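You operate a simulated robot arm through the tools that you are given. There is no shell and no other tool. Be economical: measure what you need, move in short steps, check, and stop when the job is done.

Carry out the task below with a simulated robot arm. There is one attempt and no reset: what you move stays moved.

TASK
Top up the green beaker with 30 g of rice; press it flat.
Fine: white mark, plate in, 30 g key, green key once, plate out; it stays on the plate; white press back.

It is judged by the outcome, as a careful person would: the job done as asked, and still so three seconds after it is handed in. It fails if anything else is knocked over, pushed out of place, dropped, spilled or broken.

THE ROBOT
A 7-joint arm with a two-finger parallel gripper, fixed in place. Base frame: the origin is at the foot of the arm, x ahead of it, y to its left, z up; the work surface is at about z = 0. Readings come in mm, rad, newtons and seconds.
With the tool pointing down near the work surface it reaches from about 220 to 580 mm from the base axis. Its first joint turns from -1.152 to 1.152 rad. Payload 2.5 kg.
Tool frame: the origin (TCP) lies between the finger pads and is the grasp point; the fingertips stand 23 mm ahead of it; z points along the fingers, y is the line along which they close. The gripper opens to 94 mm. The fingers are 38 mm wide and 10 mm thick; the gripper's body (54 by 96 mm) begins 39 mm behind the TCP.
Orientation is told as [roll, pitch, yaw] about the base's x, y, z axes, in that order, counted from this pose: with the fingers straight down and closing along the base's y, the tool's x points along the base's -x, its y along +y and its z along -z.

THE INTERFACE
- The arm moves only by the tool drive_tool. Its argument "series" is a list of rows, each an object of numbers (a shift or turn left out is 0, a gripper value left out holds the last): "tx", "ty", "tz": the shift along the tool's x, y, z in cm; "rx", "ry", "rz": the turn, a rotation vector about the tool's x, y, z in rad; "jaw": the closure, from 0 (fully open) to 1 (shut). In form: [{"tx": .., "ty": .., "tz": .., "rx": .., "ry": .., "rz": .., "jaw": ..}, ...]. A call has 1 to 10 rows; each row is the pose to reach, as a shift and turn from the pose commanded when the call began, along the tool's axes at that moment. Rows are played at 5 a second. More than 50 mm and 0.15 rad between two rows, or a gripper value outside its range, and nothing of the call is played. Where a pose cannot be reached the arm comes as near as it can. A force on the tool above 70 N (or 10 N above the force at the start of the call, whichever is more), or a blocked arm, ends the call early, and 0.2 s more pass. The fingers move at their own pace (about 108 mm/s each) and stop on an object; they squeeze with about 34 N. The grip force told is the motor's: it shows also when the fingers shut on nothing. Time passes only in rows, and 0.2 s behind the last, so rows that repeat a pose let the fingers close. The reply holds the time, the measured pose of the TCP, the force on the tool along the base axes, the opening and the grip force, in the units named above and with some noise.
- Cameras (640 x 400 px; columns grow to the right, rows downward): "scene" is fixed at [97.8, -391.4, 561.6]; the picture's right is [0.95, -0.30, 0.00], its down [-0.12, -0.38, -0.92] and it looks along [0.27, 0.87, -0.40] (base axes); focal length 214 px, centre (320, 200). "wrist" rides on the gripper at [87, 16, -74] in the tool frame; the picture's right is [-0.18, 0.98, 0.00], its down [-0.58, -0.11, -0.81] and it looks along [-0.79, -0.15, 0.59] (tool axes); focal length 243 px, centre (320, 200). There is no depth. A picture from a camera that has moved, and an enlarged one, comes with that camera's place and axes in the base frame and with its lens.
- snapshot(camera): a new picture of that camera. No time passes.
- zoom(camera, box): a new picture of the part [left, top, right, bottom] of that camera's present view, enlarged. No time passes.
- close_job(): hands the job in; it is judged then, once.

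Go step by step. Nothing tells you positions but the pictures and the camera data: compare them with the known pose of the tool, close in by small moves and look again before you grip or let go. The budget is 120 turns and 76 pictures, counting those below and the enlarged ones. Unless the task says otherwise, let go and move clear before handing in, and close with one line.

The tools are called after "Call:" as name(argument=value, ...) on one line, values as JSON. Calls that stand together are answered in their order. drive_tool: Moves the arm, as the interface text tells. Its arguments: {"type":"object","properties":{"series":{"type":"array"}},"required":["series"]} The other tools are called the same way: snapshot (camera) takes a picture; zoom (camera, box) takes an enlarged picture of a part of a camera's view; close_job () hands the job in.

At the start:

```text
clock: 0.0
position: [272.3, -54.0, 553.9]
orientation: [0.001, 0.002, -0.001]
contact_force: [-0.1, -0.7, -0.3]
gripper_width: 94.0
grasp_force: 0.1
```

scene: 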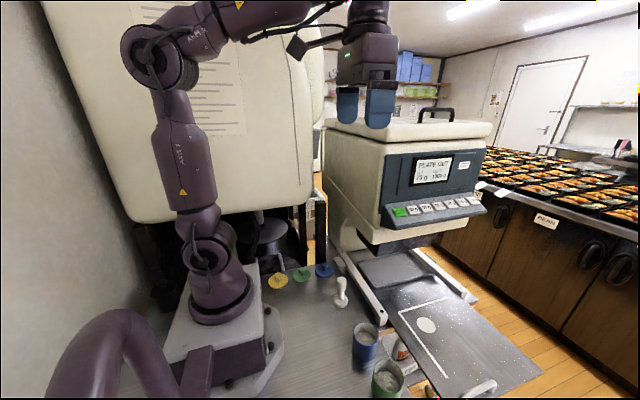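
wrist: 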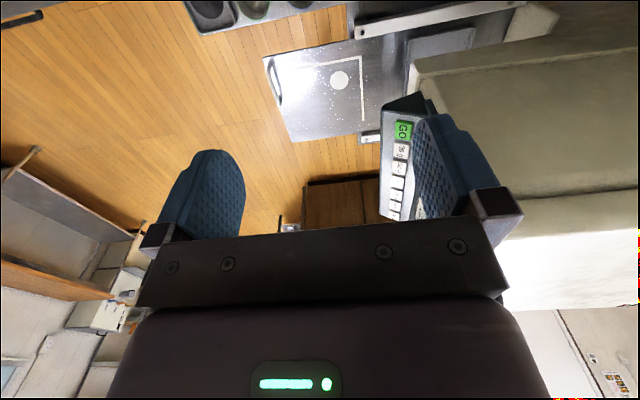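

I see a rice dispensing machine with a sliding plate (a white mark on it), a keypad, and beakers, colored discs and a white press at the table. I'll zoom in on the details first.

Call:
zoom(camera="scene", box=[240, 240, 560, 400])

Call:
zoom(camera="scene", box=[370, 140, 500, 240])

Call:
zoom(camera="scene", box=[120, 0, 300, 150])

```text
2.00 times, centred on (400, 320) of scene
camera zoom: at [97.8, -391.4, 561.6], right [0.95, -0.3, 0.0], down [-0.12, -0.38, -0.92], along [0.27, 0.87, -0.4], focal length 429 px, centre (160, -40)
```

zoom: 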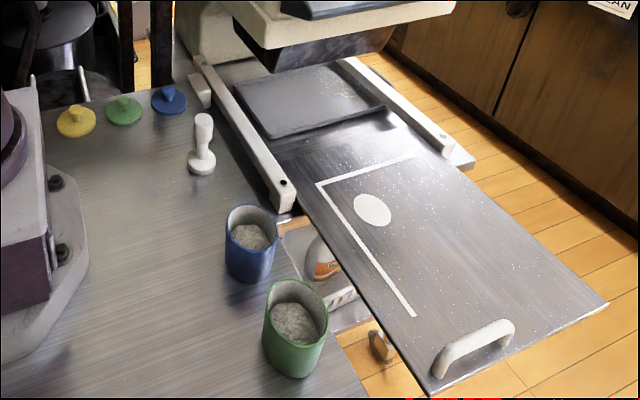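

```text
4.00 times, centred on (435, 190) of scene
camera zoom: at [97.8, -391.4, 561.6], right [0.95, -0.3, 0.0], down [-0.12, -0.38, -0.92], along [0.27, 0.87, -0.4], focal length 858 px, centre (-140, 240)
```

zoom: 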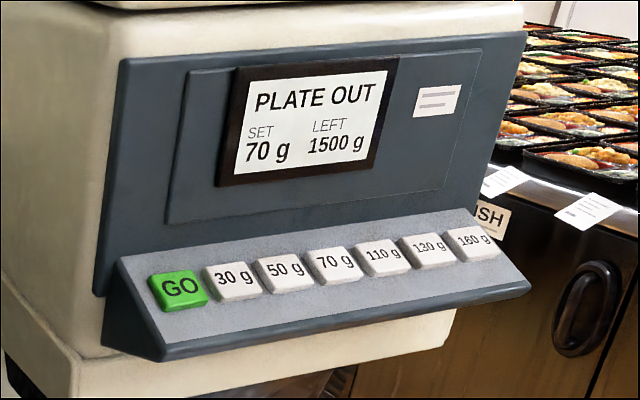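

```text
2.67 times, centred on (210, 75) of scene
camera zoom: at [97.8, -391.4, 561.6], right [0.95, -0.3, 0.0], down [-0.12, -0.38, -0.92], along [0.27, 0.87, -0.4], focal length 572 px, centre (613, 533)
```

zoom: 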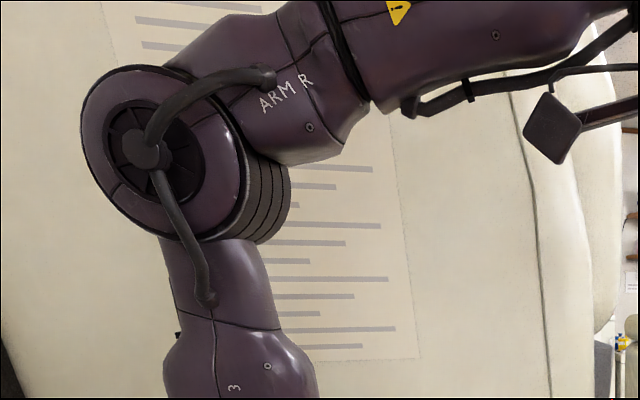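

The beaker is near (298,-198), the mark near (499,-91) and the plate handle near (483,-257). The GO key is near (469,52,288) and the press near (301,45). I'll move above the green beaker while turning the tool towards yaw +90°, so the fingers close along x and stay clear of the blue beaker.

Call:
drive_tool(series=[{"tx": -0.26, "ty": -1.44, "tz": 3.0, "rz": -0.145}, {"tx": -0.52, "ty": -2.88, "tz": 6.0, "rz": -0.29}, {"tx": -0.78, "ty": -4.32, "tz": 9.0, "rz": -0.435}, {"tx": -1.04, "ty": -5.76, "tz": 12.0, "rz": -0.58}, {"tx": -1.3, "ty": -7.2, "tz": 15.0, "rz": -0.725}, {"tx": -1.56, "ty": -8.64, "tz": 18.0, "rz": -0.87}, {"tx": -1.82, "ty": -10.08, "tz": 21.0, "rz": -1.015}, {"tx": -2.08, "ty": -11.52, "tz": 24.0, "rz": -1.16}, {"tx": -2.34, "ty": -12.96, "tz": 27.0, "rz": -1.305}, {"tx": -2.6, "ty": -14.4, "tz": 30.0, "rz": -1.45}])

```text
clock: 2.2
position: [299.4, -196.3, 254.2]
orientation: [-0.002, -0.001, 1.452]
contact_force: [0.4, -0.6, -0.2]
gripper_width: 94.0
grasp_force: 0.0
```

Call:
drive_tool(series=[{"rz": -0.12}, {"rz": -0.12}])

Call:
snapshot(camera="wrist")

Call:
snapshot(camera="scene")

```text
clock: 2.8
position: [298.9, -196.5, 253.8]
orientation: [0.002, 0.001, 1.572]
contact_force: [-0.8, -0.3, 0.6]
gripper_width: 94.0
grasp_force: 0.1
```

```text
70 pictures are left
camera wrist: at [282.8, -283.3, 328.2], right [-0.98, 0.18, 0.0], down [0.11, 0.58, 0.81], along [0.15, 0.79, -0.59], focal length 243 px, centre (320, 200)
```

wrist: 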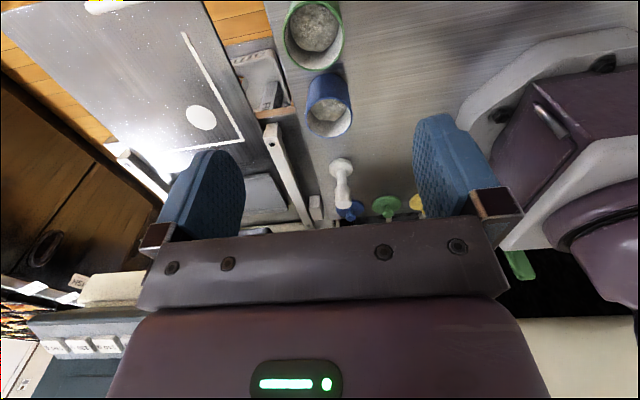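

```text
69 pictures are left
```

scene: 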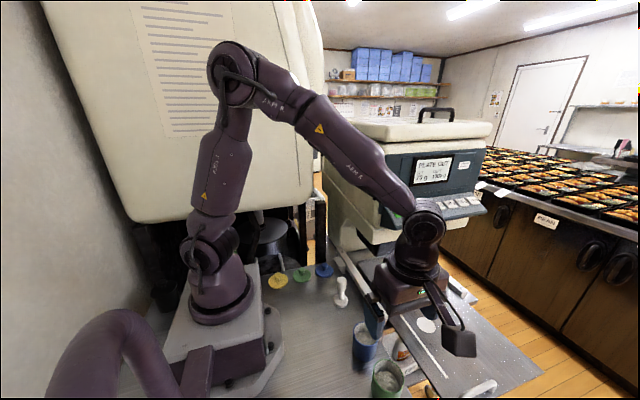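

Call:
zoom(camera="wrist", box=[240, 0, 400, 100])

Call:
zoom(camera="scene", box=[330, 310, 430, 400])

```text
4.00 times, centred on (320, 50) of wrist
camera zoom: at [282.8, -283.3, 328.2], right [-0.98, 0.18, 0.0], down [0.11, 0.58, 0.81], along [0.15, 0.79, -0.59], focal length 970 px, centre (320, 800)
```

zoom: 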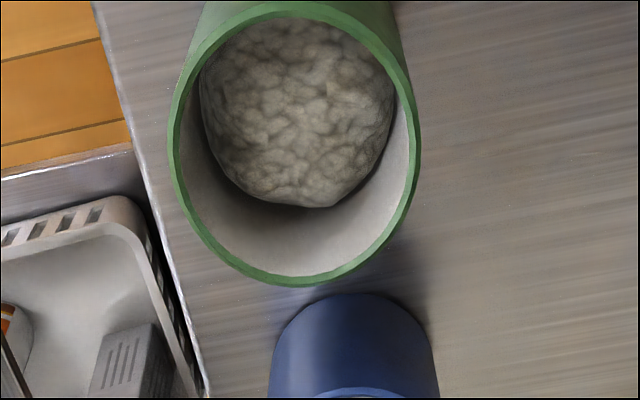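

```text
4.44 times, centred on (380, 355) of scene
camera zoom: at [97.8, -391.4, 561.6], right [0.95, -0.3, 0.0], down [-0.12, -0.38, -0.92], along [0.27, 0.87, -0.4], focal length 953 px, centre (53, -489)
```

zoom: 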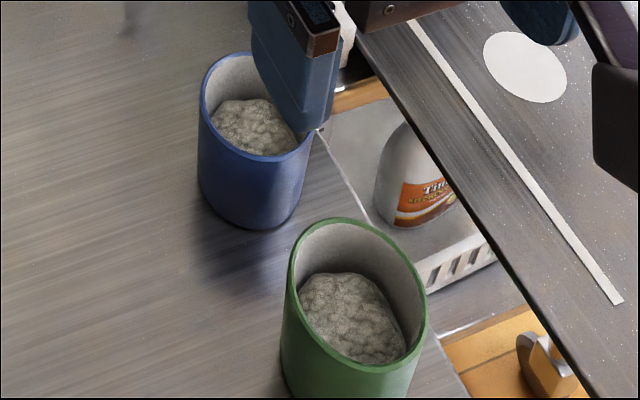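

The rim looks centred near (302,-198). I'll descend partway and look again.

Call:
drive_tool(series=[{"tz": 3.5, "ty": 0}, {"tz": 7.0}, {"tz": 9.5}])

Call:
snapshot(camera="wrist")

Call:
snapshot(camera="scene")

```text
clock: 3.6
position: [297.9, -198.5, 159.3]
orientation: [-0.001, 0.0, 1.571]
contact_force: [-0.1, -0.6, -0.3]
gripper_width: 93.9
grasp_force: 0.0
```

```text
66 pictures are left
camera wrist: at [282.1, -284.6, 233.2], right [-0.98, 0.18, 0.0], down [0.11, 0.58, 0.81], along [0.15, 0.79, -0.59], focal length 243 px, centre (320, 200)
```

wrist: 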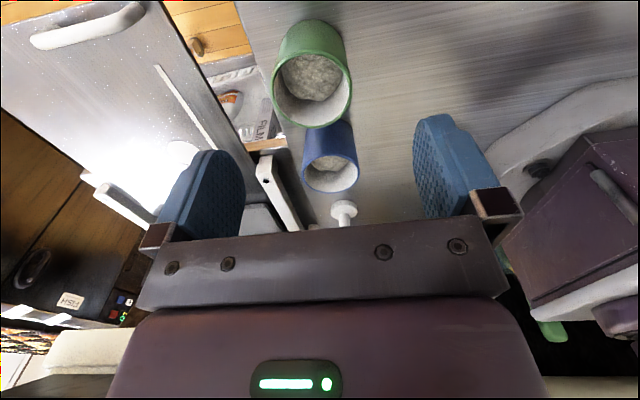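

```text
65 pictures are left
```

scene: 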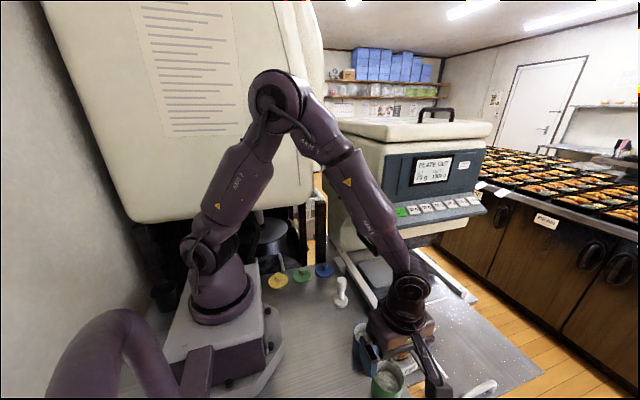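

Call:
drive_tool(series=[{"tz": 2.5, "ty": -0.6, "tx": -0.5}, {"tz": 5.3, "ty": -0.6, "tx": -0.5}])

Call:
snapshot(camera="wrist")

Call:
zoom(camera="scene", box=[320, 280, 480, 400])

```text
clock: 4.2
position: [304.3, -191.7, 107.3]
orientation: [-0.001, 0.001, 1.57]
contact_force: [-0.1, -0.2, -0.4]
gripper_width: 94.2
grasp_force: 0.1
```

```text
64 pictures are left
camera wrist: at [288.1, -278.7, 180.6], right [-0.98, 0.18, 0.0], down [0.11, 0.58, 0.81], along [0.15, 0.79, -0.59], focal length 243 px, centre (320, 200)
```

wrist: 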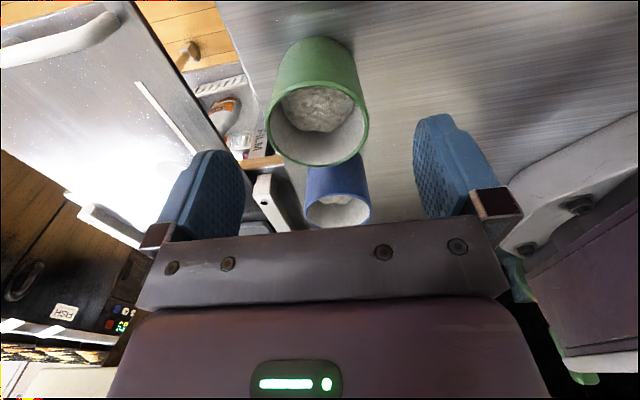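

```text
3.33 times, centred on (400, 340) of scene
camera zoom: at [97.8, -391.4, 561.6], right [0.95, -0.3, 0.0], down [-0.12, -0.38, -0.92], along [0.27, 0.87, -0.4], focal length 715 px, centre (53, -267)
```

zoom: 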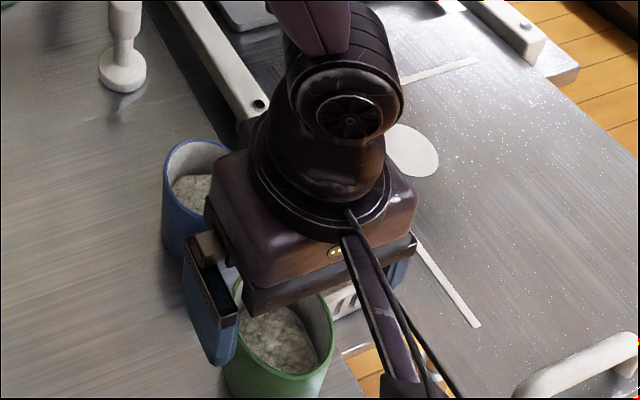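

The beaker is centred between the fingers, with its rim about 60 mm high. I'll descend to grip height and close.

Call:
drive_tool(series=[{"tz": 2.5}, {"tz": 5.0}, {"tz": 6.7}, {"tz": 6.7, "jaw": 0.15}, {"tz": 6.7, "jaw": 0.3}, {"tz": 6.7, "jaw": 0.6}, {"tz": 6.7, "jaw": 1}, {"tz": 6.7, "jaw": 1}])

Call:
snapshot(camera="wrist")

```text
clock: 6.0
position: [304.9, -192.3, 38.1]
orientation: [0.0, 0.0, 1.571]
contact_force: [0.6, -0.1, -0.1]
gripper_width: 60.7
grasp_force: 34.0
```

```text
62 pictures are left
camera wrist: at [289.1, -278.7, 113.5], right [-0.98, 0.18, 0.0], down [0.11, 0.58, 0.81], along [0.15, 0.79, -0.59], focal length 243 px, centre (320, 200)
```

wrist: 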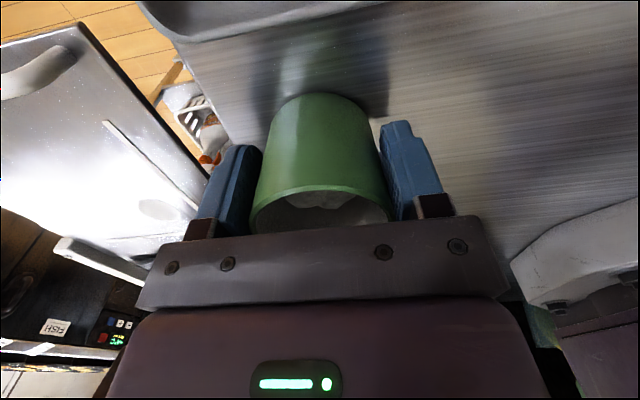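

The grip is good. I'll lift the beaker and carry it over the white mark.

Call:
drive_tool(series=[{"tz": -2, "jaw": 1}, {"tz": -5}, {"tz": -8}, {"tz": -9, "ty": -2.8, "tx": -1.4}, {"tz": -9, "ty": -5.6, "tx": -2.8}, {"tz": -9, "ty": -8.4, "tx": -4.2}, {"tz": -9, "ty": -11.2, "tx": -5.6}, {"tz": -9, "ty": -14.0, "tx": -7.0}, {"tz": -9, "ty": -16.8, "tx": -8.4}, {"tz": -9, "ty": -19.0, "tx": -9.8}])

Call:
snapshot(camera="wrist")

Call:
zoom(camera="scene", box=[340, 240, 540, 400])

```text
clock: 8.2
position: [495.5, -95.3, 130.4]
orientation: [0.001, 0.001, 1.57]
contact_force: [0.1, -0.5, -0.6]
gripper_width: 60.6
grasp_force: 33.5
```

```text
61 pictures are left
camera wrist: at [479.2, -180.8, 203.8], right [-0.98, 0.18, 0.0], down [0.11, 0.58, 0.81], along [0.15, 0.79, -0.59], focal length 243 px, centre (320, 200)
```

wrist: 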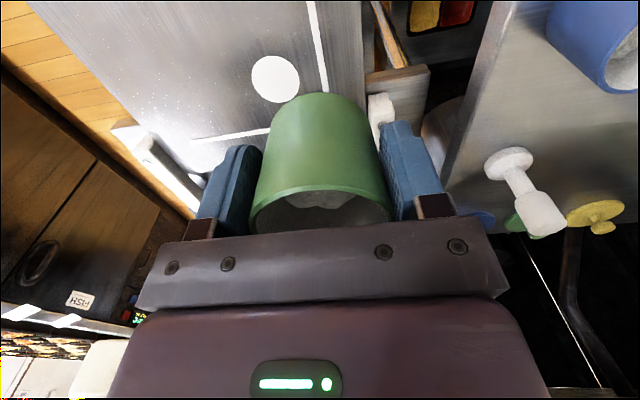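

```text
2.50 times, centred on (440, 320) of scene
camera zoom: at [97.8, -391.4, 561.6], right [0.95, -0.3, 0.0], down [-0.12, -0.38, -0.92], along [0.27, 0.87, -0.4], focal length 536 px, centre (20, -100)
```

zoom: 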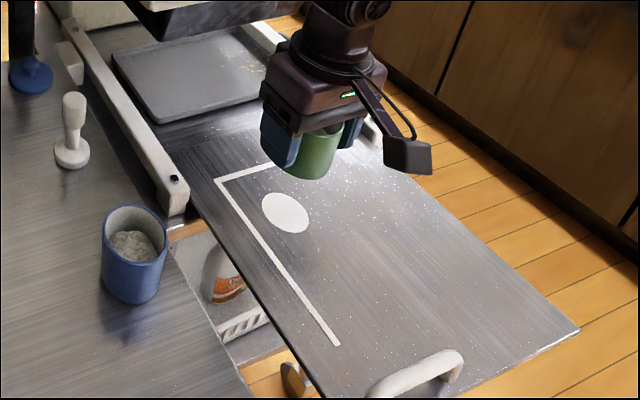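

Several views together show the plate lies lower than the table, at about z≈-75, with the mark near (555,-50). I'll shift there and look again.

Call:
drive_tool(series=[{"ty": -2, "tx": -1.5}, {"ty": -4, "tx": -3}, {"ty": -5.95, "tx": -4.2}, {"ty": -5.95, "tx": -4.2, "tz": 3}, {"ty": -5.95, "tx": -4.2, "tz": 6}])

Call:
snapshot(camera="wrist")

Call:
zoom(camera="scene", box=[340, 200, 540, 360])

```text
clock: 9.4
position: [555.2, -50.7, 69.1]
orientation: [-0.003, 0.0, 1.57]
contact_force: [0.8, -1.0, -1.3]
gripper_width: 60.9
grasp_force: 33.7
```

```text
59 pictures are left
camera wrist: at [539.3, -138.7, 143.3], right [-0.98, 0.18, 0.0], down [0.11, 0.58, 0.81], along [0.15, 0.79, -0.59], focal length 243 px, centre (320, 200)
```

wrist: 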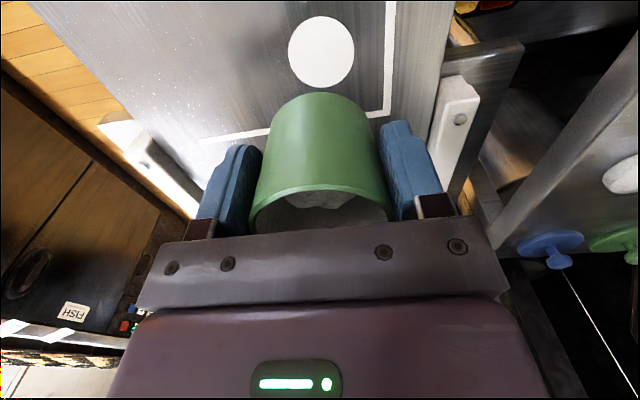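

```text
2.50 times, centred on (440, 280) of scene
camera zoom: at [97.8, -391.4, 561.6], right [0.95, -0.3, 0.0], down [-0.12, -0.38, -0.92], along [0.27, 0.87, -0.4], focal length 536 px, centre (20, 0)
```

zoom: 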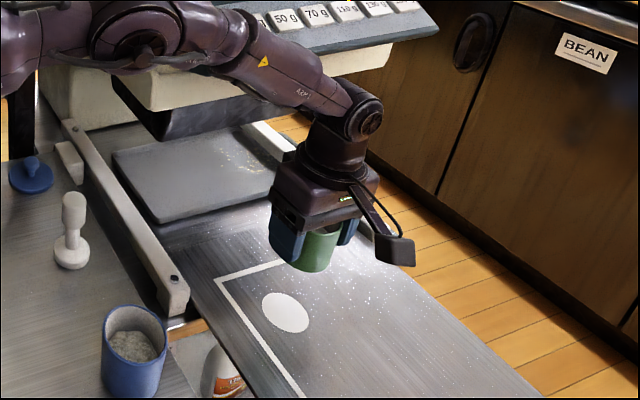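

The beaker is right over the mark. I'll lower it to just above the plate, then feel for contact in small steps.

Call:
drive_tool(series=[{"tz": 2.5}, {"tz": 5.0}, {"tz": 7.5}, {"tz": 8.8}])

Call:
snapshot(camera="wrist")

Call:
zoom(camera="scene", box=[380, 260, 500, 350])

```text
clock: 10.4
position: [553.9, -54.1, -19.6]
orientation: [-0.002, 0.0, 1.572]
contact_force: [0.6, 0.0, -1.1]
gripper_width: 60.7
grasp_force: 34.3
```

```text
57 pictures are left
camera wrist: at [538.4, -139.1, 55.2], right [-0.98, 0.18, 0.0], down [0.11, 0.58, 0.81], along [0.15, 0.79, -0.59], focal length 243 px, centre (320, 200)
```

wrist: 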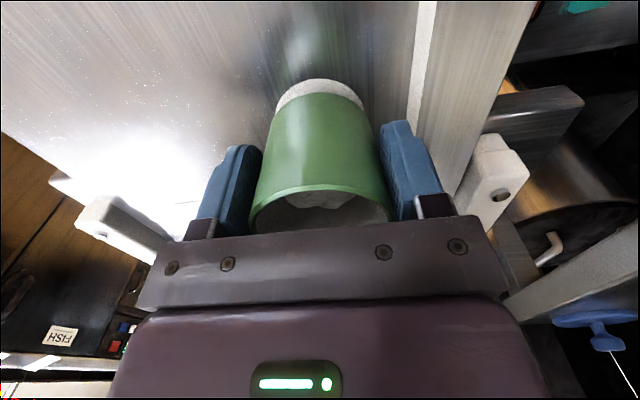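

```text
4.44 times, centred on (440, 305) of scene
camera zoom: at [97.8, -391.4, 561.6], right [0.95, -0.3, 0.0], down [-0.12, -0.38, -0.92], along [0.27, 0.87, -0.4], focal length 953 px, centre (-213, -267)
```

zoom: 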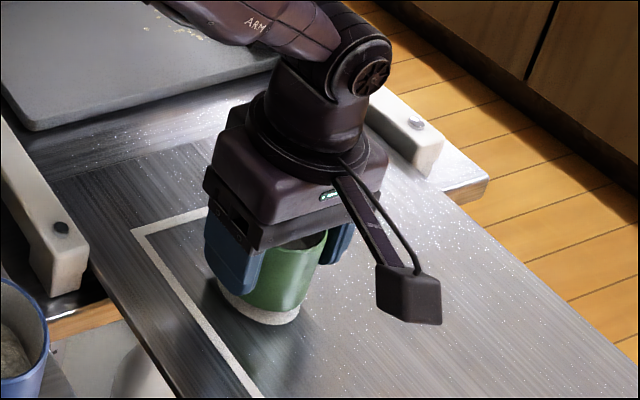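

Call:
drive_tool(series=[{"tz": 0.4}, {"tz": 0.8}, {"tz": 1.2}])

Call:
zoom(camera="scene", box=[410, 290, 470, 335])

Call:
zoom(camera="wrist", box=[240, 50, 400, 150])

```text
clock: 11.2
position: [553.4, -53.1, -30.6]
orientation: [0.001, -0.001, 1.571]
contact_force: [-0.3, 0.0, -1.4]
gripper_width: 60.6
grasp_force: 34.4
```

```text
8.89 times, centred on (440, 312) of scene
camera zoom: at [97.8, -391.4, 561.6], right [0.95, -0.3, 0.0], down [-0.12, -0.38, -0.92], along [0.27, 0.87, -0.4], focal length 1906 px, centre (-747, -800)
```

zoom: 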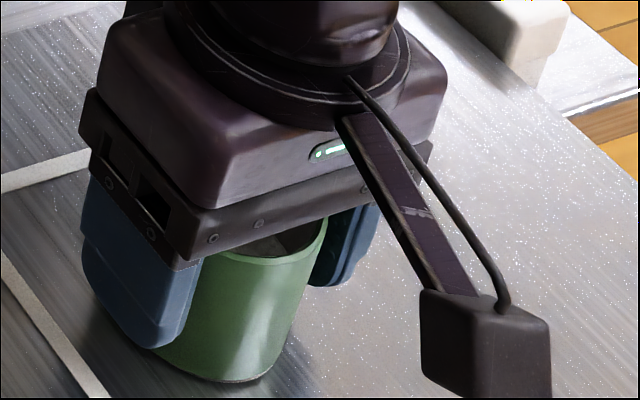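

```text
4.00 times, centred on (320, 100) of wrist
camera zoom: at [538.2, -139.0, 43.6], right [-0.98, 0.18, 0.0], down [0.11, 0.58, 0.81], along [0.15, 0.79, -0.59], focal length 970 px, centre (320, 600)
```

zoom: 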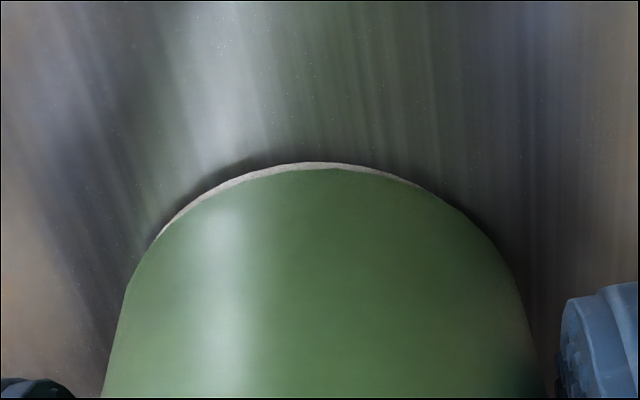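

Call:
drive_tool(series=[{"tz": 0.2, "tx": -0.1, "ty": -0.1}, {"tz": 0.4, "tx": -0.2, "ty": -0.1}])

Call:
zoom(camera="wrist", box=[240, 50, 400, 150])

```text
clock: 11.8
position: [556.8, -52.8, -32.6]
orientation: [-0.005, 0.002, 1.568]
contact_force: [-5.2, -2.0, 21.1]
gripper_width: 60.5
grasp_force: 34.3
```

```text
4.00 times, centred on (320, 100) of wrist
camera zoom: at [540.6, -138.0, 42.6], right [-0.98, 0.19, -0.01], down [0.11, 0.58, 0.81], along [0.15, 0.79, -0.59], focal length 970 px, centre (320, 600)
```

zoom: 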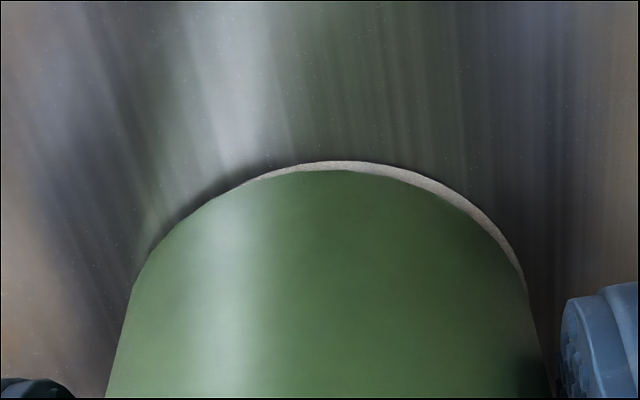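

Contact: the plate is at about z=-71. I'll relieve the force, nudge about 1.5 mm back onto the mark, and set it down.

Call:
drive_tool(series=[{"tz": -0.4}, {"tz": -0.4, "tx": 0.15, "ty": 0.15}, {"tz": -0.15, "tx": 0.15, "ty": 0.15}, {"tz": -0.15, "tx": 0.15, "ty": 0.15}])

Call:
zoom(camera="wrist", box=[240, 50, 400, 150])

```text
clock: 12.8
position: [554.7, -52.7, -32.0]
orientation: [-0.001, 0.0, 1.571]
contact_force: [-6.8, 1.5, 21.2]
gripper_width: 60.7
grasp_force: 34.4
```

```text
4.00 times, centred on (320, 100) of wrist
camera zoom: at [538.2, -139.1, 42.4], right [-0.98, 0.18, 0.0], down [0.11, 0.58, 0.81], along [0.15, 0.79, -0.59], focal length 970 px, centre (320, 600)
```

zoom: 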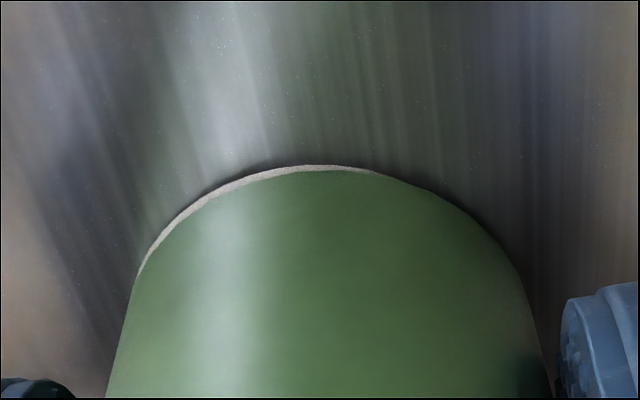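

It's centred within about 1 mm. I'll release and rise clear.

Call:
drive_tool(series=[{"tz": -0.1}, {"tz": -0.1, "jaw": 0.5}, {"tz": -0.1, "jaw": 0.2}, {"tz": -0.1, "jaw": 0.1}, {"tz": -0.1, "jaw": 0.0}, {"tz": -2}, {"tz": -5}, {"tz": -9}, {"tz": -13}])

Call:
snapshot(camera="wrist")

Call:
snapshot(camera="scene")

```text
clock: 14.8
position: [554.2, -53.8, 97.6]
orientation: [0.001, 0.0, 1.571]
contact_force: [0.9, 0.5, 1.3]
gripper_width: 93.9
grasp_force: 0.0
```

```text
51 pictures are left
camera wrist: at [537.3, -139.0, 171.5], right [-0.98, 0.18, 0.0], down [0.11, 0.58, 0.81], along [0.15, 0.79, -0.59], focal length 243 px, centre (320, 200)
```

wrist: 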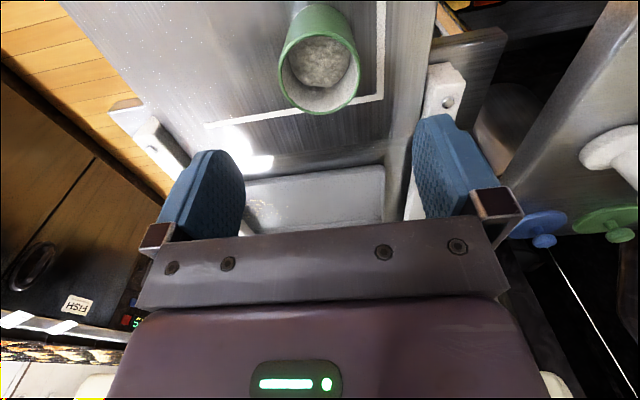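

```text
50 pictures are left
```

scene: 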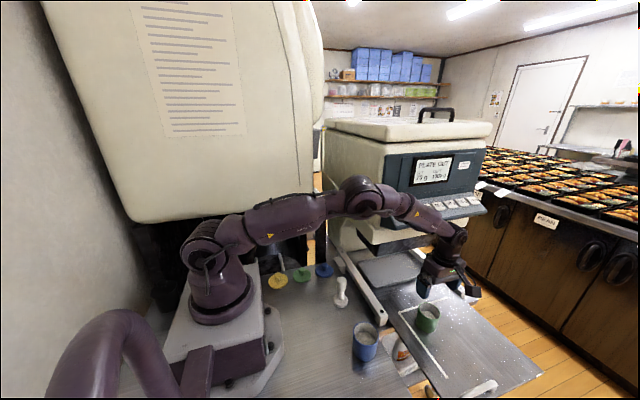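

The beaker is on the mark. Now I'll move over the plate handle, turning back to yaw 0 so the fingers close along y.

Call:
drive_tool(series=[{"tx": 1.84, "ty": 0.54, "rz": 0.145}, {"tx": 3.68, "ty": 1.08, "rz": 0.29}, {"tx": 5.52, "ty": 1.62, "rz": 0.435}, {"tx": 7.36, "ty": 2.16, "rz": 0.58}, {"tx": 9.2, "ty": 2.7, "rz": 0.725}, {"tx": 11.04, "ty": 3.24, "rz": 0.87}, {"tx": 12.88, "ty": 3.78, "rz": 1.015}, {"tx": 14.72, "ty": 4.32, "rz": 1.16}, {"tx": 16.56, "ty": 4.86, "rz": 1.305}, {"tx": 18.4, "ty": 5.4, "rz": 1.45}])

Call:
drive_tool(series=[{"rz": 0.121}, {"rz": 0.121, "tz": 2.5}])

Call:
snapshot(camera="wrist")

Call:
zoom(camera="scene", box=[400, 300, 560, 400])

```text
clock: 17.0
position: [499.5, -237.7, 97.4]
orientation: [0.001, -0.001, 0.116]
contact_force: [0.8, -0.3, -0.6]
gripper_width: 94.1
grasp_force: 0.0
```

```text
clock: 17.6
position: [499.2, -236.7, 71.4]
orientation: [0.001, -0.001, -0.001]
contact_force: [-0.6, -0.2, -0.6]
gripper_width: 94.0
grasp_force: 0.1
```

```text
49 pictures are left
camera wrist: at [412.5, -219.8, 146.2], right [0.19, 0.98, 0.0], down [0.58, -0.11, 0.81], along [0.79, -0.15, -0.59], focal length 243 px, centre (320, 200)
```

wrist: 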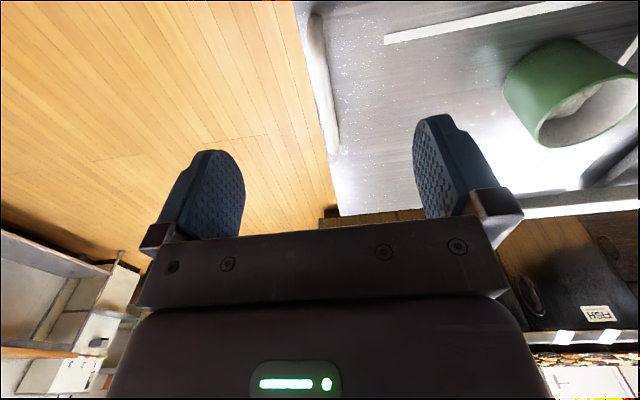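

```text
4.00 times, centred on (480, 350) of scene
camera zoom: at [97.8, -391.4, 561.6], right [0.95, -0.3, 0.0], down [-0.12, -0.38, -0.92], along [0.27, 0.87, -0.4], focal length 858 px, centre (-320, -400)
```

zoom: 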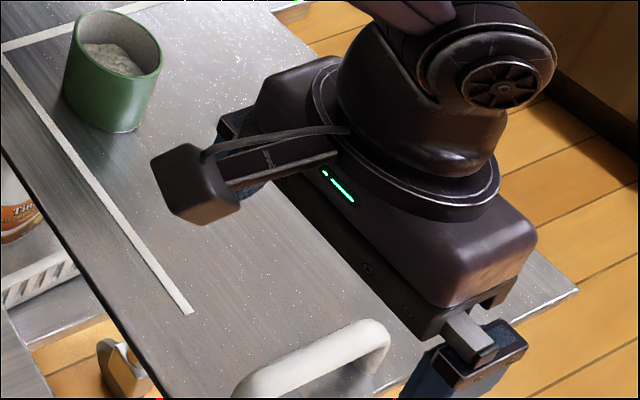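

The handle bar is centred between the fingers. I'll lower partway and check.

Call:
drive_tool(series=[{"tz": 3}, {"tz": 6}, {"tz": 8.5}])

Call:
snapshot(camera="wrist")

Call:
zoom(camera="scene", box=[420, 320, 540, 400])

```text
clock: 18.4
position: [500.5, -237.2, -13.6]
orientation: [-0.002, -0.002, 0.001]
contact_force: [-1.1, -0.2, -0.6]
gripper_width: 93.9
grasp_force: 0.0
```

```text
47 pictures are left
camera wrist: at [413.3, -220.7, 60.6], right [0.18, 0.98, 0.0], down [0.58, -0.11, 0.81], along [0.79, -0.15, -0.59], focal length 243 px, centre (320, 200)
```

wrist: 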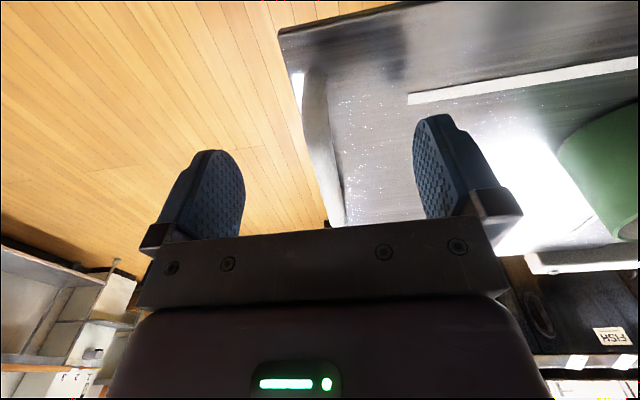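

```text
5.00 times, centred on (480, 360) of scene
camera zoom: at [97.8, -391.4, 561.6], right [0.95, -0.3, 0.0], down [-0.12, -0.38, -0.92], along [0.27, 0.87, -0.4], focal length 1072 px, centre (-480, -600)
```

zoom: 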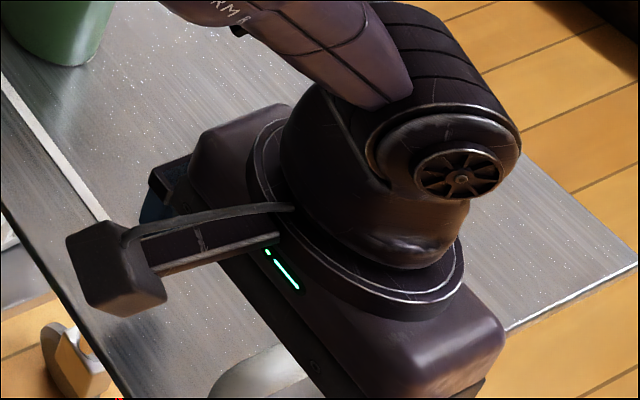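

Call:
drive_tool(series=[{"tz": 1.4}, {"tz": 2.7}, {"tz": 2.7, "jaw": 0.3}, {"tz": 2.7, "jaw": 0.6}, {"tz": 2.7, "jaw": 1}, {"tz": 2.7, "jaw": 1}, {"tz": 2.7, "jaw": 1}])

Call:
snapshot(camera="wrist")

```text
clock: 20.0
position: [499.7, -237.3, -39.6]
orientation: [-0.002, 0.002, -0.001]
contact_force: [2.6, 1.1, -3.0]
gripper_width: 12.8
grasp_force: 45.4
```

```text
45 pictures are left
camera wrist: at [413.8, -220.4, 34.3], right [0.18, 0.98, 0.0], down [0.58, -0.11, 0.81], along [0.79, -0.15, -0.59], focal length 243 px, centre (320, 200)
```

wrist: 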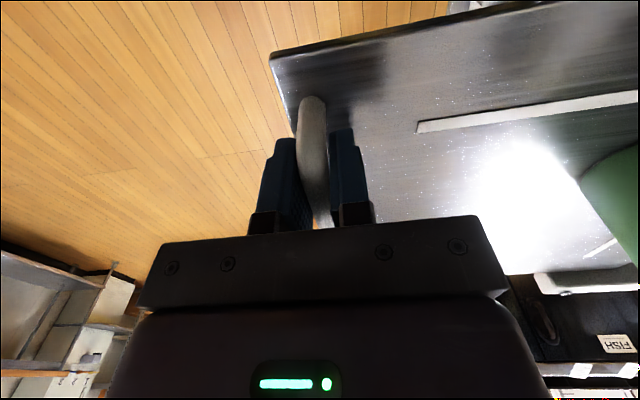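

The handle is gripped at 12.8 mm. I'll push the plate in (+y) gently.

Call:
drive_tool(series=[{"ty": 0.4}, {"ty": 1.2}, {"ty": 2.3}, {"ty": 3.5}, {"ty": 4.7}, {"ty": 5.9}, {"ty": 7.1}, {"ty": 8.3}, {"ty": 9.2}, {"ty": 9.7}])

Call:
snapshot(camera="scene")

```text
clock: 22.2
position: [500.0, -138.0, -39.4]
orientation: [-0.001, 0.0, 0.0]
contact_force: [15.0, -1.0, -15.3]
gripper_width: 13.1
grasp_force: 44.7
```

```text
44 pictures are left
```

scene: 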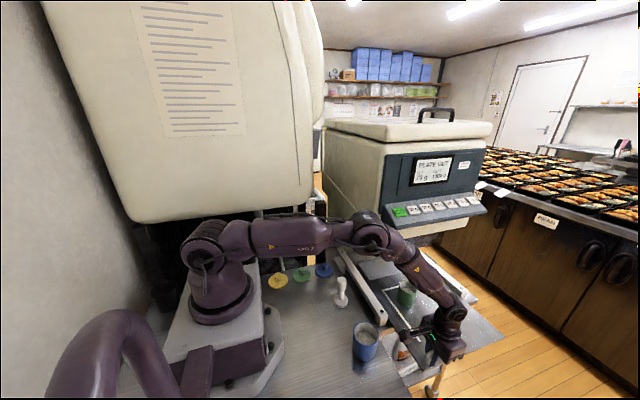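

The plate slides freely and the beaker rides with it. I'll continue inward.

Call:
drive_tool(series=[{"ty": 0.4}, {"ty": 1.2}, {"ty": 2.2}, {"ty": 3.2}, {"ty": 4.2}, {"ty": 5.2}, {"ty": 6.2}, {"ty": 7.0}, {"ty": 7.6}, {"ty": 8.0}])

Call:
snapshot(camera="scene")

```text
clock: 24.4
position: [499.8, -59.1, -39.5]
orientation: [0.001, 0.0, 0.0]
contact_force: [3.7, -1.0, -1.0]
gripper_width: 12.8
grasp_force: 44.9
```

```text
43 pictures are left
```

scene: 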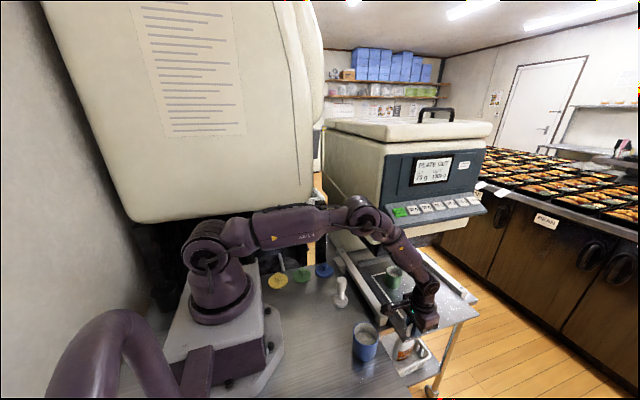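

Call:
zoom(camera="scene", box=[320, 140, 500, 340])

Call:
snapshot(camera="wrist")

```text
2.00 times, centred on (410, 240) of scene
camera zoom: at [97.8, -391.4, 561.6], right [0.95, -0.3, 0.0], down [-0.12, -0.38, -0.92], along [0.27, 0.87, -0.4], focal length 429 px, centre (140, 120)
```

zoom: 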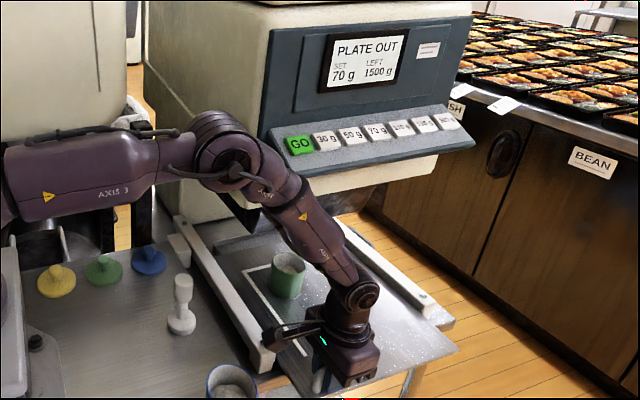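

```text
41 pictures are left
camera wrist: at [413.8, -43.0, 34.5], right [0.18, 0.98, 0.0], down [0.58, -0.11, 0.81], along [0.79, -0.15, -0.59], focal length 243 px, centre (320, 200)
```

wrist: 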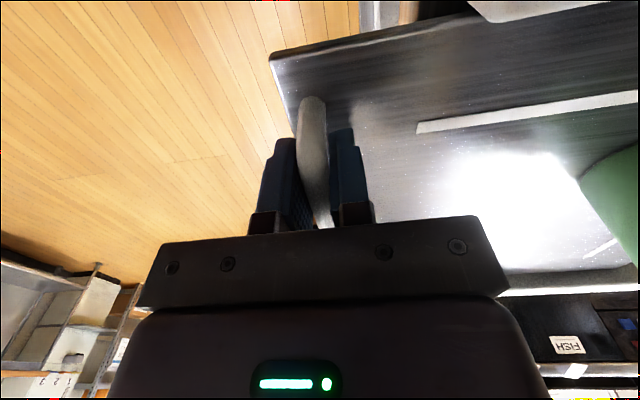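

The display still says PLATE OUT. I'll keep pushing in small amounts and watch the force.

Call:
drive_tool(series=[{"ty": 0.4}, {"ty": 1.0}, {"ty": 1.7}, {"ty": 2.4}, {"ty": 3.0}, {"ty": 3.4}])

Call:
zoom(camera="scene", box=[320, 140, 500, 340])

```text
clock: 25.8
position: [500.6, -25.1, -39.0]
orientation: [0.001, 0.0, -0.001]
contact_force: [-0.1, -1.5, 1.7]
gripper_width: 13.0
grasp_force: 44.9
```

```text
2.00 times, centred on (410, 240) of scene
camera zoom: at [97.8, -391.4, 561.6], right [0.95, -0.3, 0.0], down [-0.12, -0.38, -0.92], along [0.27, 0.87, -0.4], focal length 429 px, centre (140, 120)
```

zoom: 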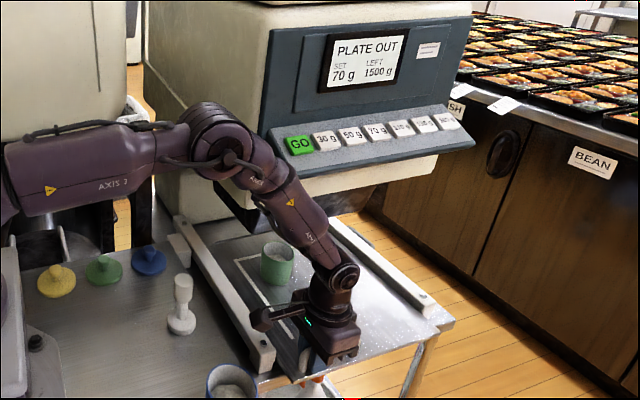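

Call:
drive_tool(series=[{"ty": 0.4}, {"ty": 1.0}, {"ty": 1.6}, {"ty": 2.1}, {"ty": 2.5}])

Call:
zoom(camera="scene", box=[320, 140, 500, 340])

```text
clock: 27.0
position: [500.7, -1.0, -39.3]
orientation: [-0.001, 0.0, -0.001]
contact_force: [-6.9, -2.1, 11.1]
gripper_width: 13.0
grasp_force: 44.9
```

```text
2.00 times, centred on (410, 240) of scene
camera zoom: at [97.8, -391.4, 561.6], right [0.95, -0.3, 0.0], down [-0.12, -0.38, -0.92], along [0.27, 0.87, -0.4], focal length 429 px, centre (140, 120)
```

zoom: 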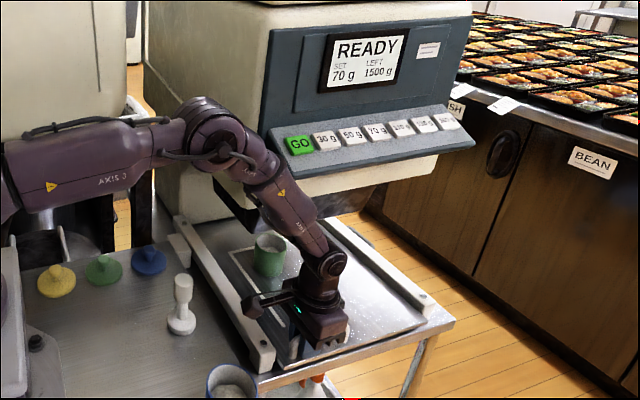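

READY is showing. I'll nudge a few mm more to find the end stop.

Call:
drive_tool(series=[{"ty": 0.3}, {"ty": 0.6}, {"ty": 0.9}])

```text
clock: 27.8
position: [499.6, 2.9, -41.2]
orientation: [-0.004, -0.001, -0.006]
contact_force: [-8.3, 1.1, 25.9]
gripper_width: 12.8
grasp_force: 44.8
```

It hit the end stop at y≈3. I'll relieve the push, release the handle and rise a little.

Call:
drive_tool(series=[{"ty": -0.4}, {"ty": -0.4, "jaw": 0.8}, {"ty": -0.4, "jaw": 0.5}, {"ty": -0.4, "jaw": 0.5}, {"ty": -0.4, "tz": -2}, {"ty": -0.4, "tz": -4.5}])

Call:
snapshot(camera="scene")

Call:
snapshot(camera="wrist")

```text
clock: 29.2
position: [479.3, -7.9, -18.2]
orientation: [-0.012, 0.058, -0.019]
contact_force: [-1.1, 0.3, -0.4]
gripper_width: 46.9
grasp_force: 0.1
```

```text
38 pictures are left
```

scene: 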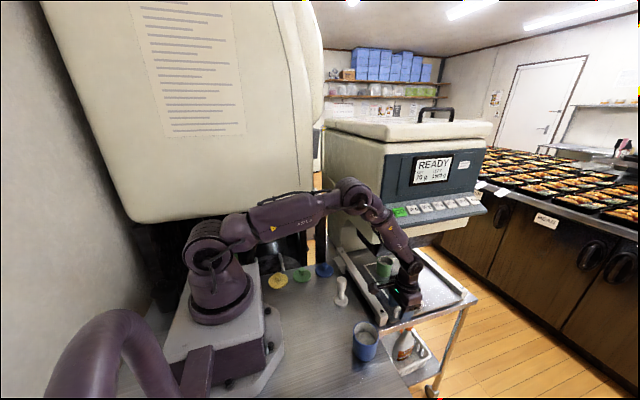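

```text
37 pictures are left
camera wrist: at [398.1, 11.5, 62.3], right [0.2, 0.98, -0.02], down [0.62, -0.11, 0.77], along [0.75, -0.17, -0.63], focal length 243 px, centre (320, 200)
```

wrist: 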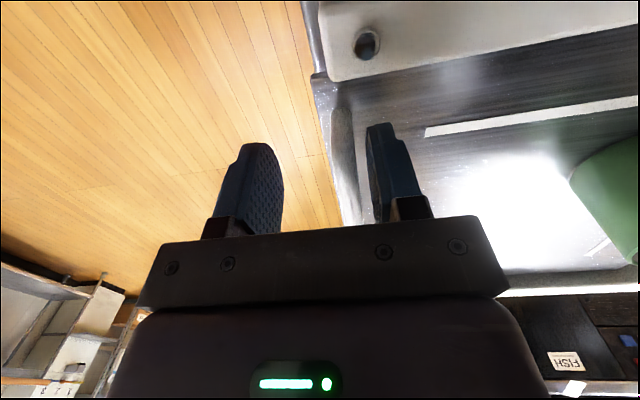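

The arm didn't follow the last rise: it's 20 mm back in x and tilted. I'll look closely for contact between the forearm and the machine.

Call:
zoom(camera="scene", box=[330, 160, 450, 310])

```text
2.67 times, centred on (390, 235) of scene
camera zoom: at [98.3, -391.6, 561.4], right [0.95, -0.3, 0.0], down [-0.12, -0.38, -0.92], along [0.27, 0.87, -0.4], focal length 572 px, centre (133, 107)
```

zoom: 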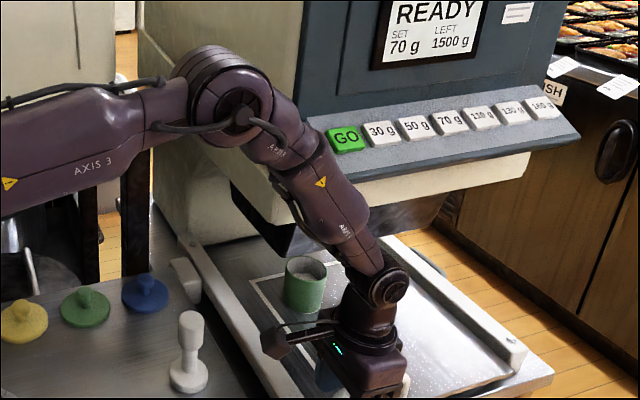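

The forearm seems to be nudging the panel's underside. I'll open the fingers fully to free the handle, then back off in -y while rising.

Call:
drive_tool(series=[{"jaw": 0}, {"jaw": 0, "ty": -0.8}, {"jaw": 0, "ty": -1.6}, {"ty": -2.4}, {"ty": -2.4}])

```text
clock: 30.4
position: [500.0, -18.4, 5.5]
orientation: [-0.002, -0.004, 0.002]
contact_force: [0.6, 0.5, 0.3]
gripper_width: 94.1
grasp_force: 0.0
```

Freed cleanly. I'll back away in -y and up, then check that the machine still shows READY.

Call:
drive_tool(series=[{"ty": -1, "tz": -0.8}, {"ty": -4, "tz": -2}, {"ty": -7.5, "tz": -5}, {"ty": -10.5, "tz": -9}, {"ty": -12, "tz": -13}])

Call:
snapshot(camera="scene")

```text
clock: 31.6
position: [501.2, -139.8, 134.6]
orientation: [0.0, 0.0, -0.002]
contact_force: [-0.7, 0.1, 0.6]
gripper_width: 94.1
grasp_force: 0.1
```

```text
35 pictures are left
```

scene: 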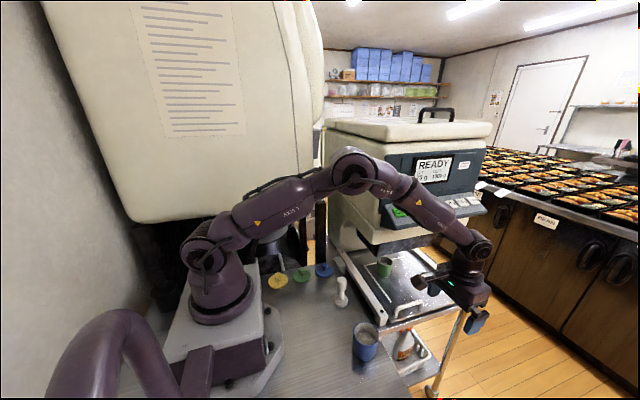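

The machine says READY. Next I'll shut the fingers, turn to yaw +90° and rise in front of the keypad to locate the keys.

Call:
drive_tool(series=[{"tx": -0.14, "ty": 0.4, "tz": -2.36, "rz": -0.145, "jaw": 1}, {"tx": -0.28, "ty": 0.8, "tz": -4.72, "rz": -0.29}, {"tx": -0.42, "ty": 1.2, "tz": -7.08, "rz": -0.435}, {"tx": -0.56, "ty": 1.6, "tz": -9.44, "rz": -0.58}, {"tx": -0.7, "ty": 2.0, "tz": -11.8, "rz": -0.725}, {"tx": -0.84, "ty": 2.4, "tz": -14.16, "rz": -0.87}, {"tx": -0.98, "ty": 2.8, "tz": -16.5, "rz": -1.015}, {"tx": -1.12, "ty": 3.2, "tz": -18.9, "rz": -1.16}, {"tx": -1.26, "ty": 3.6, "tz": -21.2, "rz": -1.305}, {"tx": -1.4, "ty": 4.0, "tz": -23.6, "rz": -1.45}])

Call:
drive_tool(series=[{"rz": -0.12}])

Call:
snapshot(camera="wrist")

```text
clock: 33.8
position: [513.4, -97.7, 371.2]
orientation: [0.0, 0.001, 1.452]
contact_force: [-0.5, 0.3, 0.4]
gripper_width: 0.0
grasp_force: 34.0
```

```text
clock: 34.2
position: [514.6, -98.8, 370.9]
orientation: [0.0, -0.003, 1.57]
contact_force: [-0.2, 0.0, 0.3]
gripper_width: 0.0
grasp_force: 34.3
```

```text
34 pictures are left
camera wrist: at [498.3, -185.2, 445.5], right [-0.98, 0.18, 0.0], down [0.11, 0.58, 0.81], along [0.15, 0.79, -0.59], focal length 243 px, centre (320, 200)
```

wrist: 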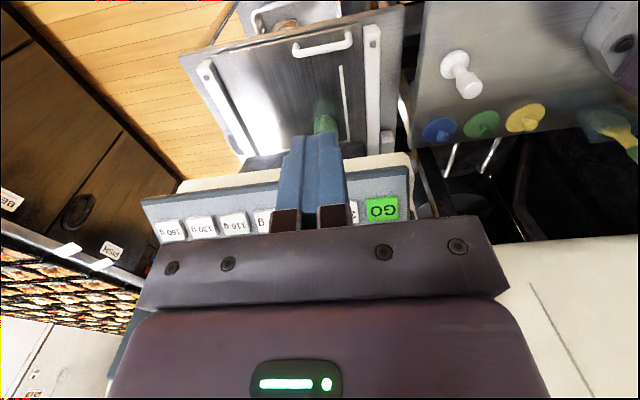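

The 30 g key is at about (515,52,290) and GO at (470,52,289). I'll tilt the tool 0.6 rad to meet the sloped strip and approach the 30 g key.

Call:
drive_tool(series=[{"ry": -0.15, "tx": -2}, {"ry": -0.3, "tx": -4}, {"ry": -0.45, "tx": -6}, {"ry": -0.6, "tx": -8, "tz": 0.5}, {"ry": -0.6, "tx": -10, "tz": 1.1}])

Call:
snapshot(camera="wrist")

Call:
zoom(camera="scene", box=[360, 130, 500, 230])

```text
clock: 35.4
position: [513.8, 1.5, 358.7]
orientation: [-0.002, -0.6, 1.569]
contact_force: [-0.3, 0.5, 0.9]
gripper_width: 0.1
grasp_force: 34.2
```

```text
33 pictures are left
camera wrist: at [497.8, -111.8, 372.2], right [-0.98, 0.15, 0.1], down [0.11, 0.02, 0.99], along [0.15, 0.99, -0.04], focal length 243 px, centre (320, 200)
```

wrist: 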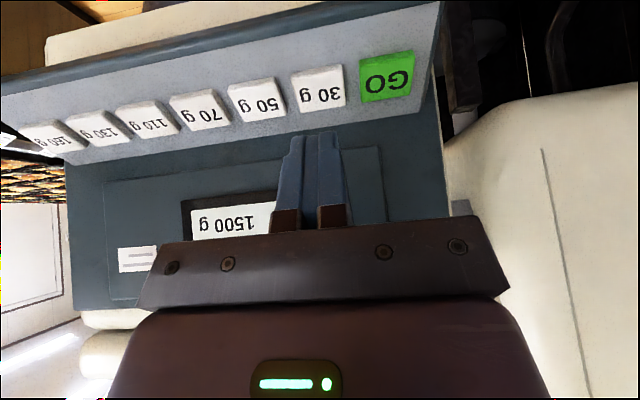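

```text
4.00 times, centred on (430, 180) of scene
camera zoom: at [97.8, -391.5, 561.6], right [0.95, -0.3, 0.0], down [-0.12, -0.38, -0.92], along [0.27, 0.87, -0.4], focal length 858 px, centre (-120, 280)
```

zoom: 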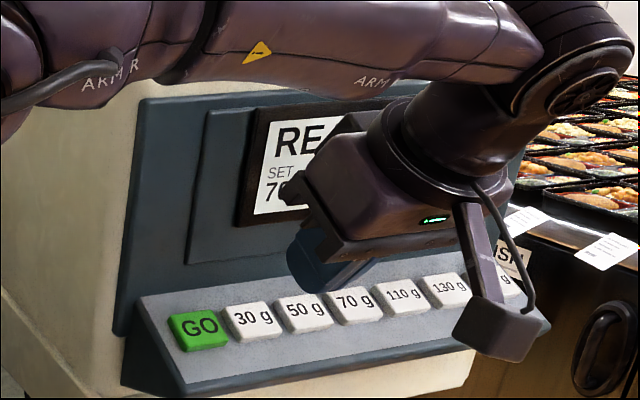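

The strip slopes steeply (about 55°), so I'll tilt further to 1.0 rad and line up on the 30 g key with some standoff.

Call:
drive_tool(series=[{"ry": -0.14, "tx": 0.7, "tz": 1.1}, {"ry": -0.28, "tx": 1.4, "tz": 2.2}, {"ry": -0.4, "tx": 2.0, "tz": 3.2}])

Call:
snapshot(camera="wrist")

```text
clock: 36.2
position: [513.5, 2.2, 323.3]
orientation: [-0.001, -1.003, 1.57]
contact_force: [0.6, 0.4, -0.7]
gripper_width: 0.0
grasp_force: 33.5
```

```text
31 pictures are left
camera wrist: at [497.9, -107.0, 289.7], right [-0.98, 0.1, 0.15], down [0.11, -0.37, 0.92], along [0.15, 0.93, 0.35], focal length 243 px, centre (320, 200)
```

wrist: 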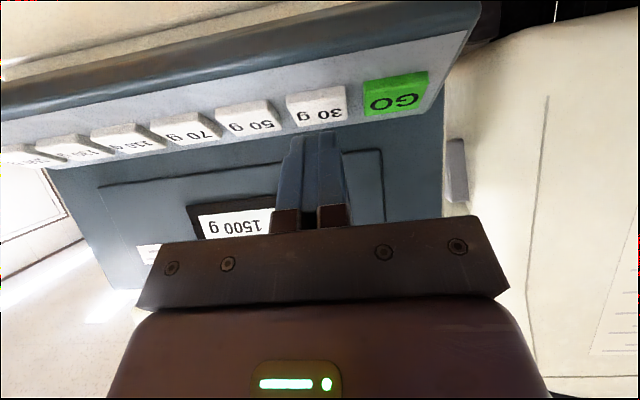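

The slope comes out nearer 45°, so I'll set the tilt to 0.8 rad at about 30 mm standoff, aligned on the 30 g key.

Call:
drive_tool(series=[{"ry": 0.1, "tx": -0.5, "tz": 0.4, "ty": -0.1}, {"ry": 0.2, "tx": -0.98, "tz": 0.8, "ty": -0.15}])

Call:
snapshot(camera="wrist")

```text
clock: 36.8
position: [516.2, 14.3, 327.0]
orientation: [-0.002, -0.799, 1.57]
contact_force: [0.5, -0.2, -0.1]
gripper_width: 0.0
grasp_force: 33.6
```

```text
30 pictures are left
camera wrist: at [499.5, -99.2, 316.8], right [-0.98, 0.13, 0.13], down [0.11, -0.17, 0.98], along [0.15, 0.98, 0.15], focal length 243 px, centre (320, 200)
```

wrist: 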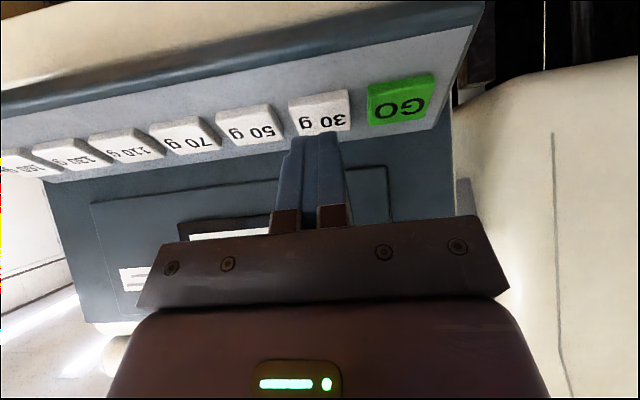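

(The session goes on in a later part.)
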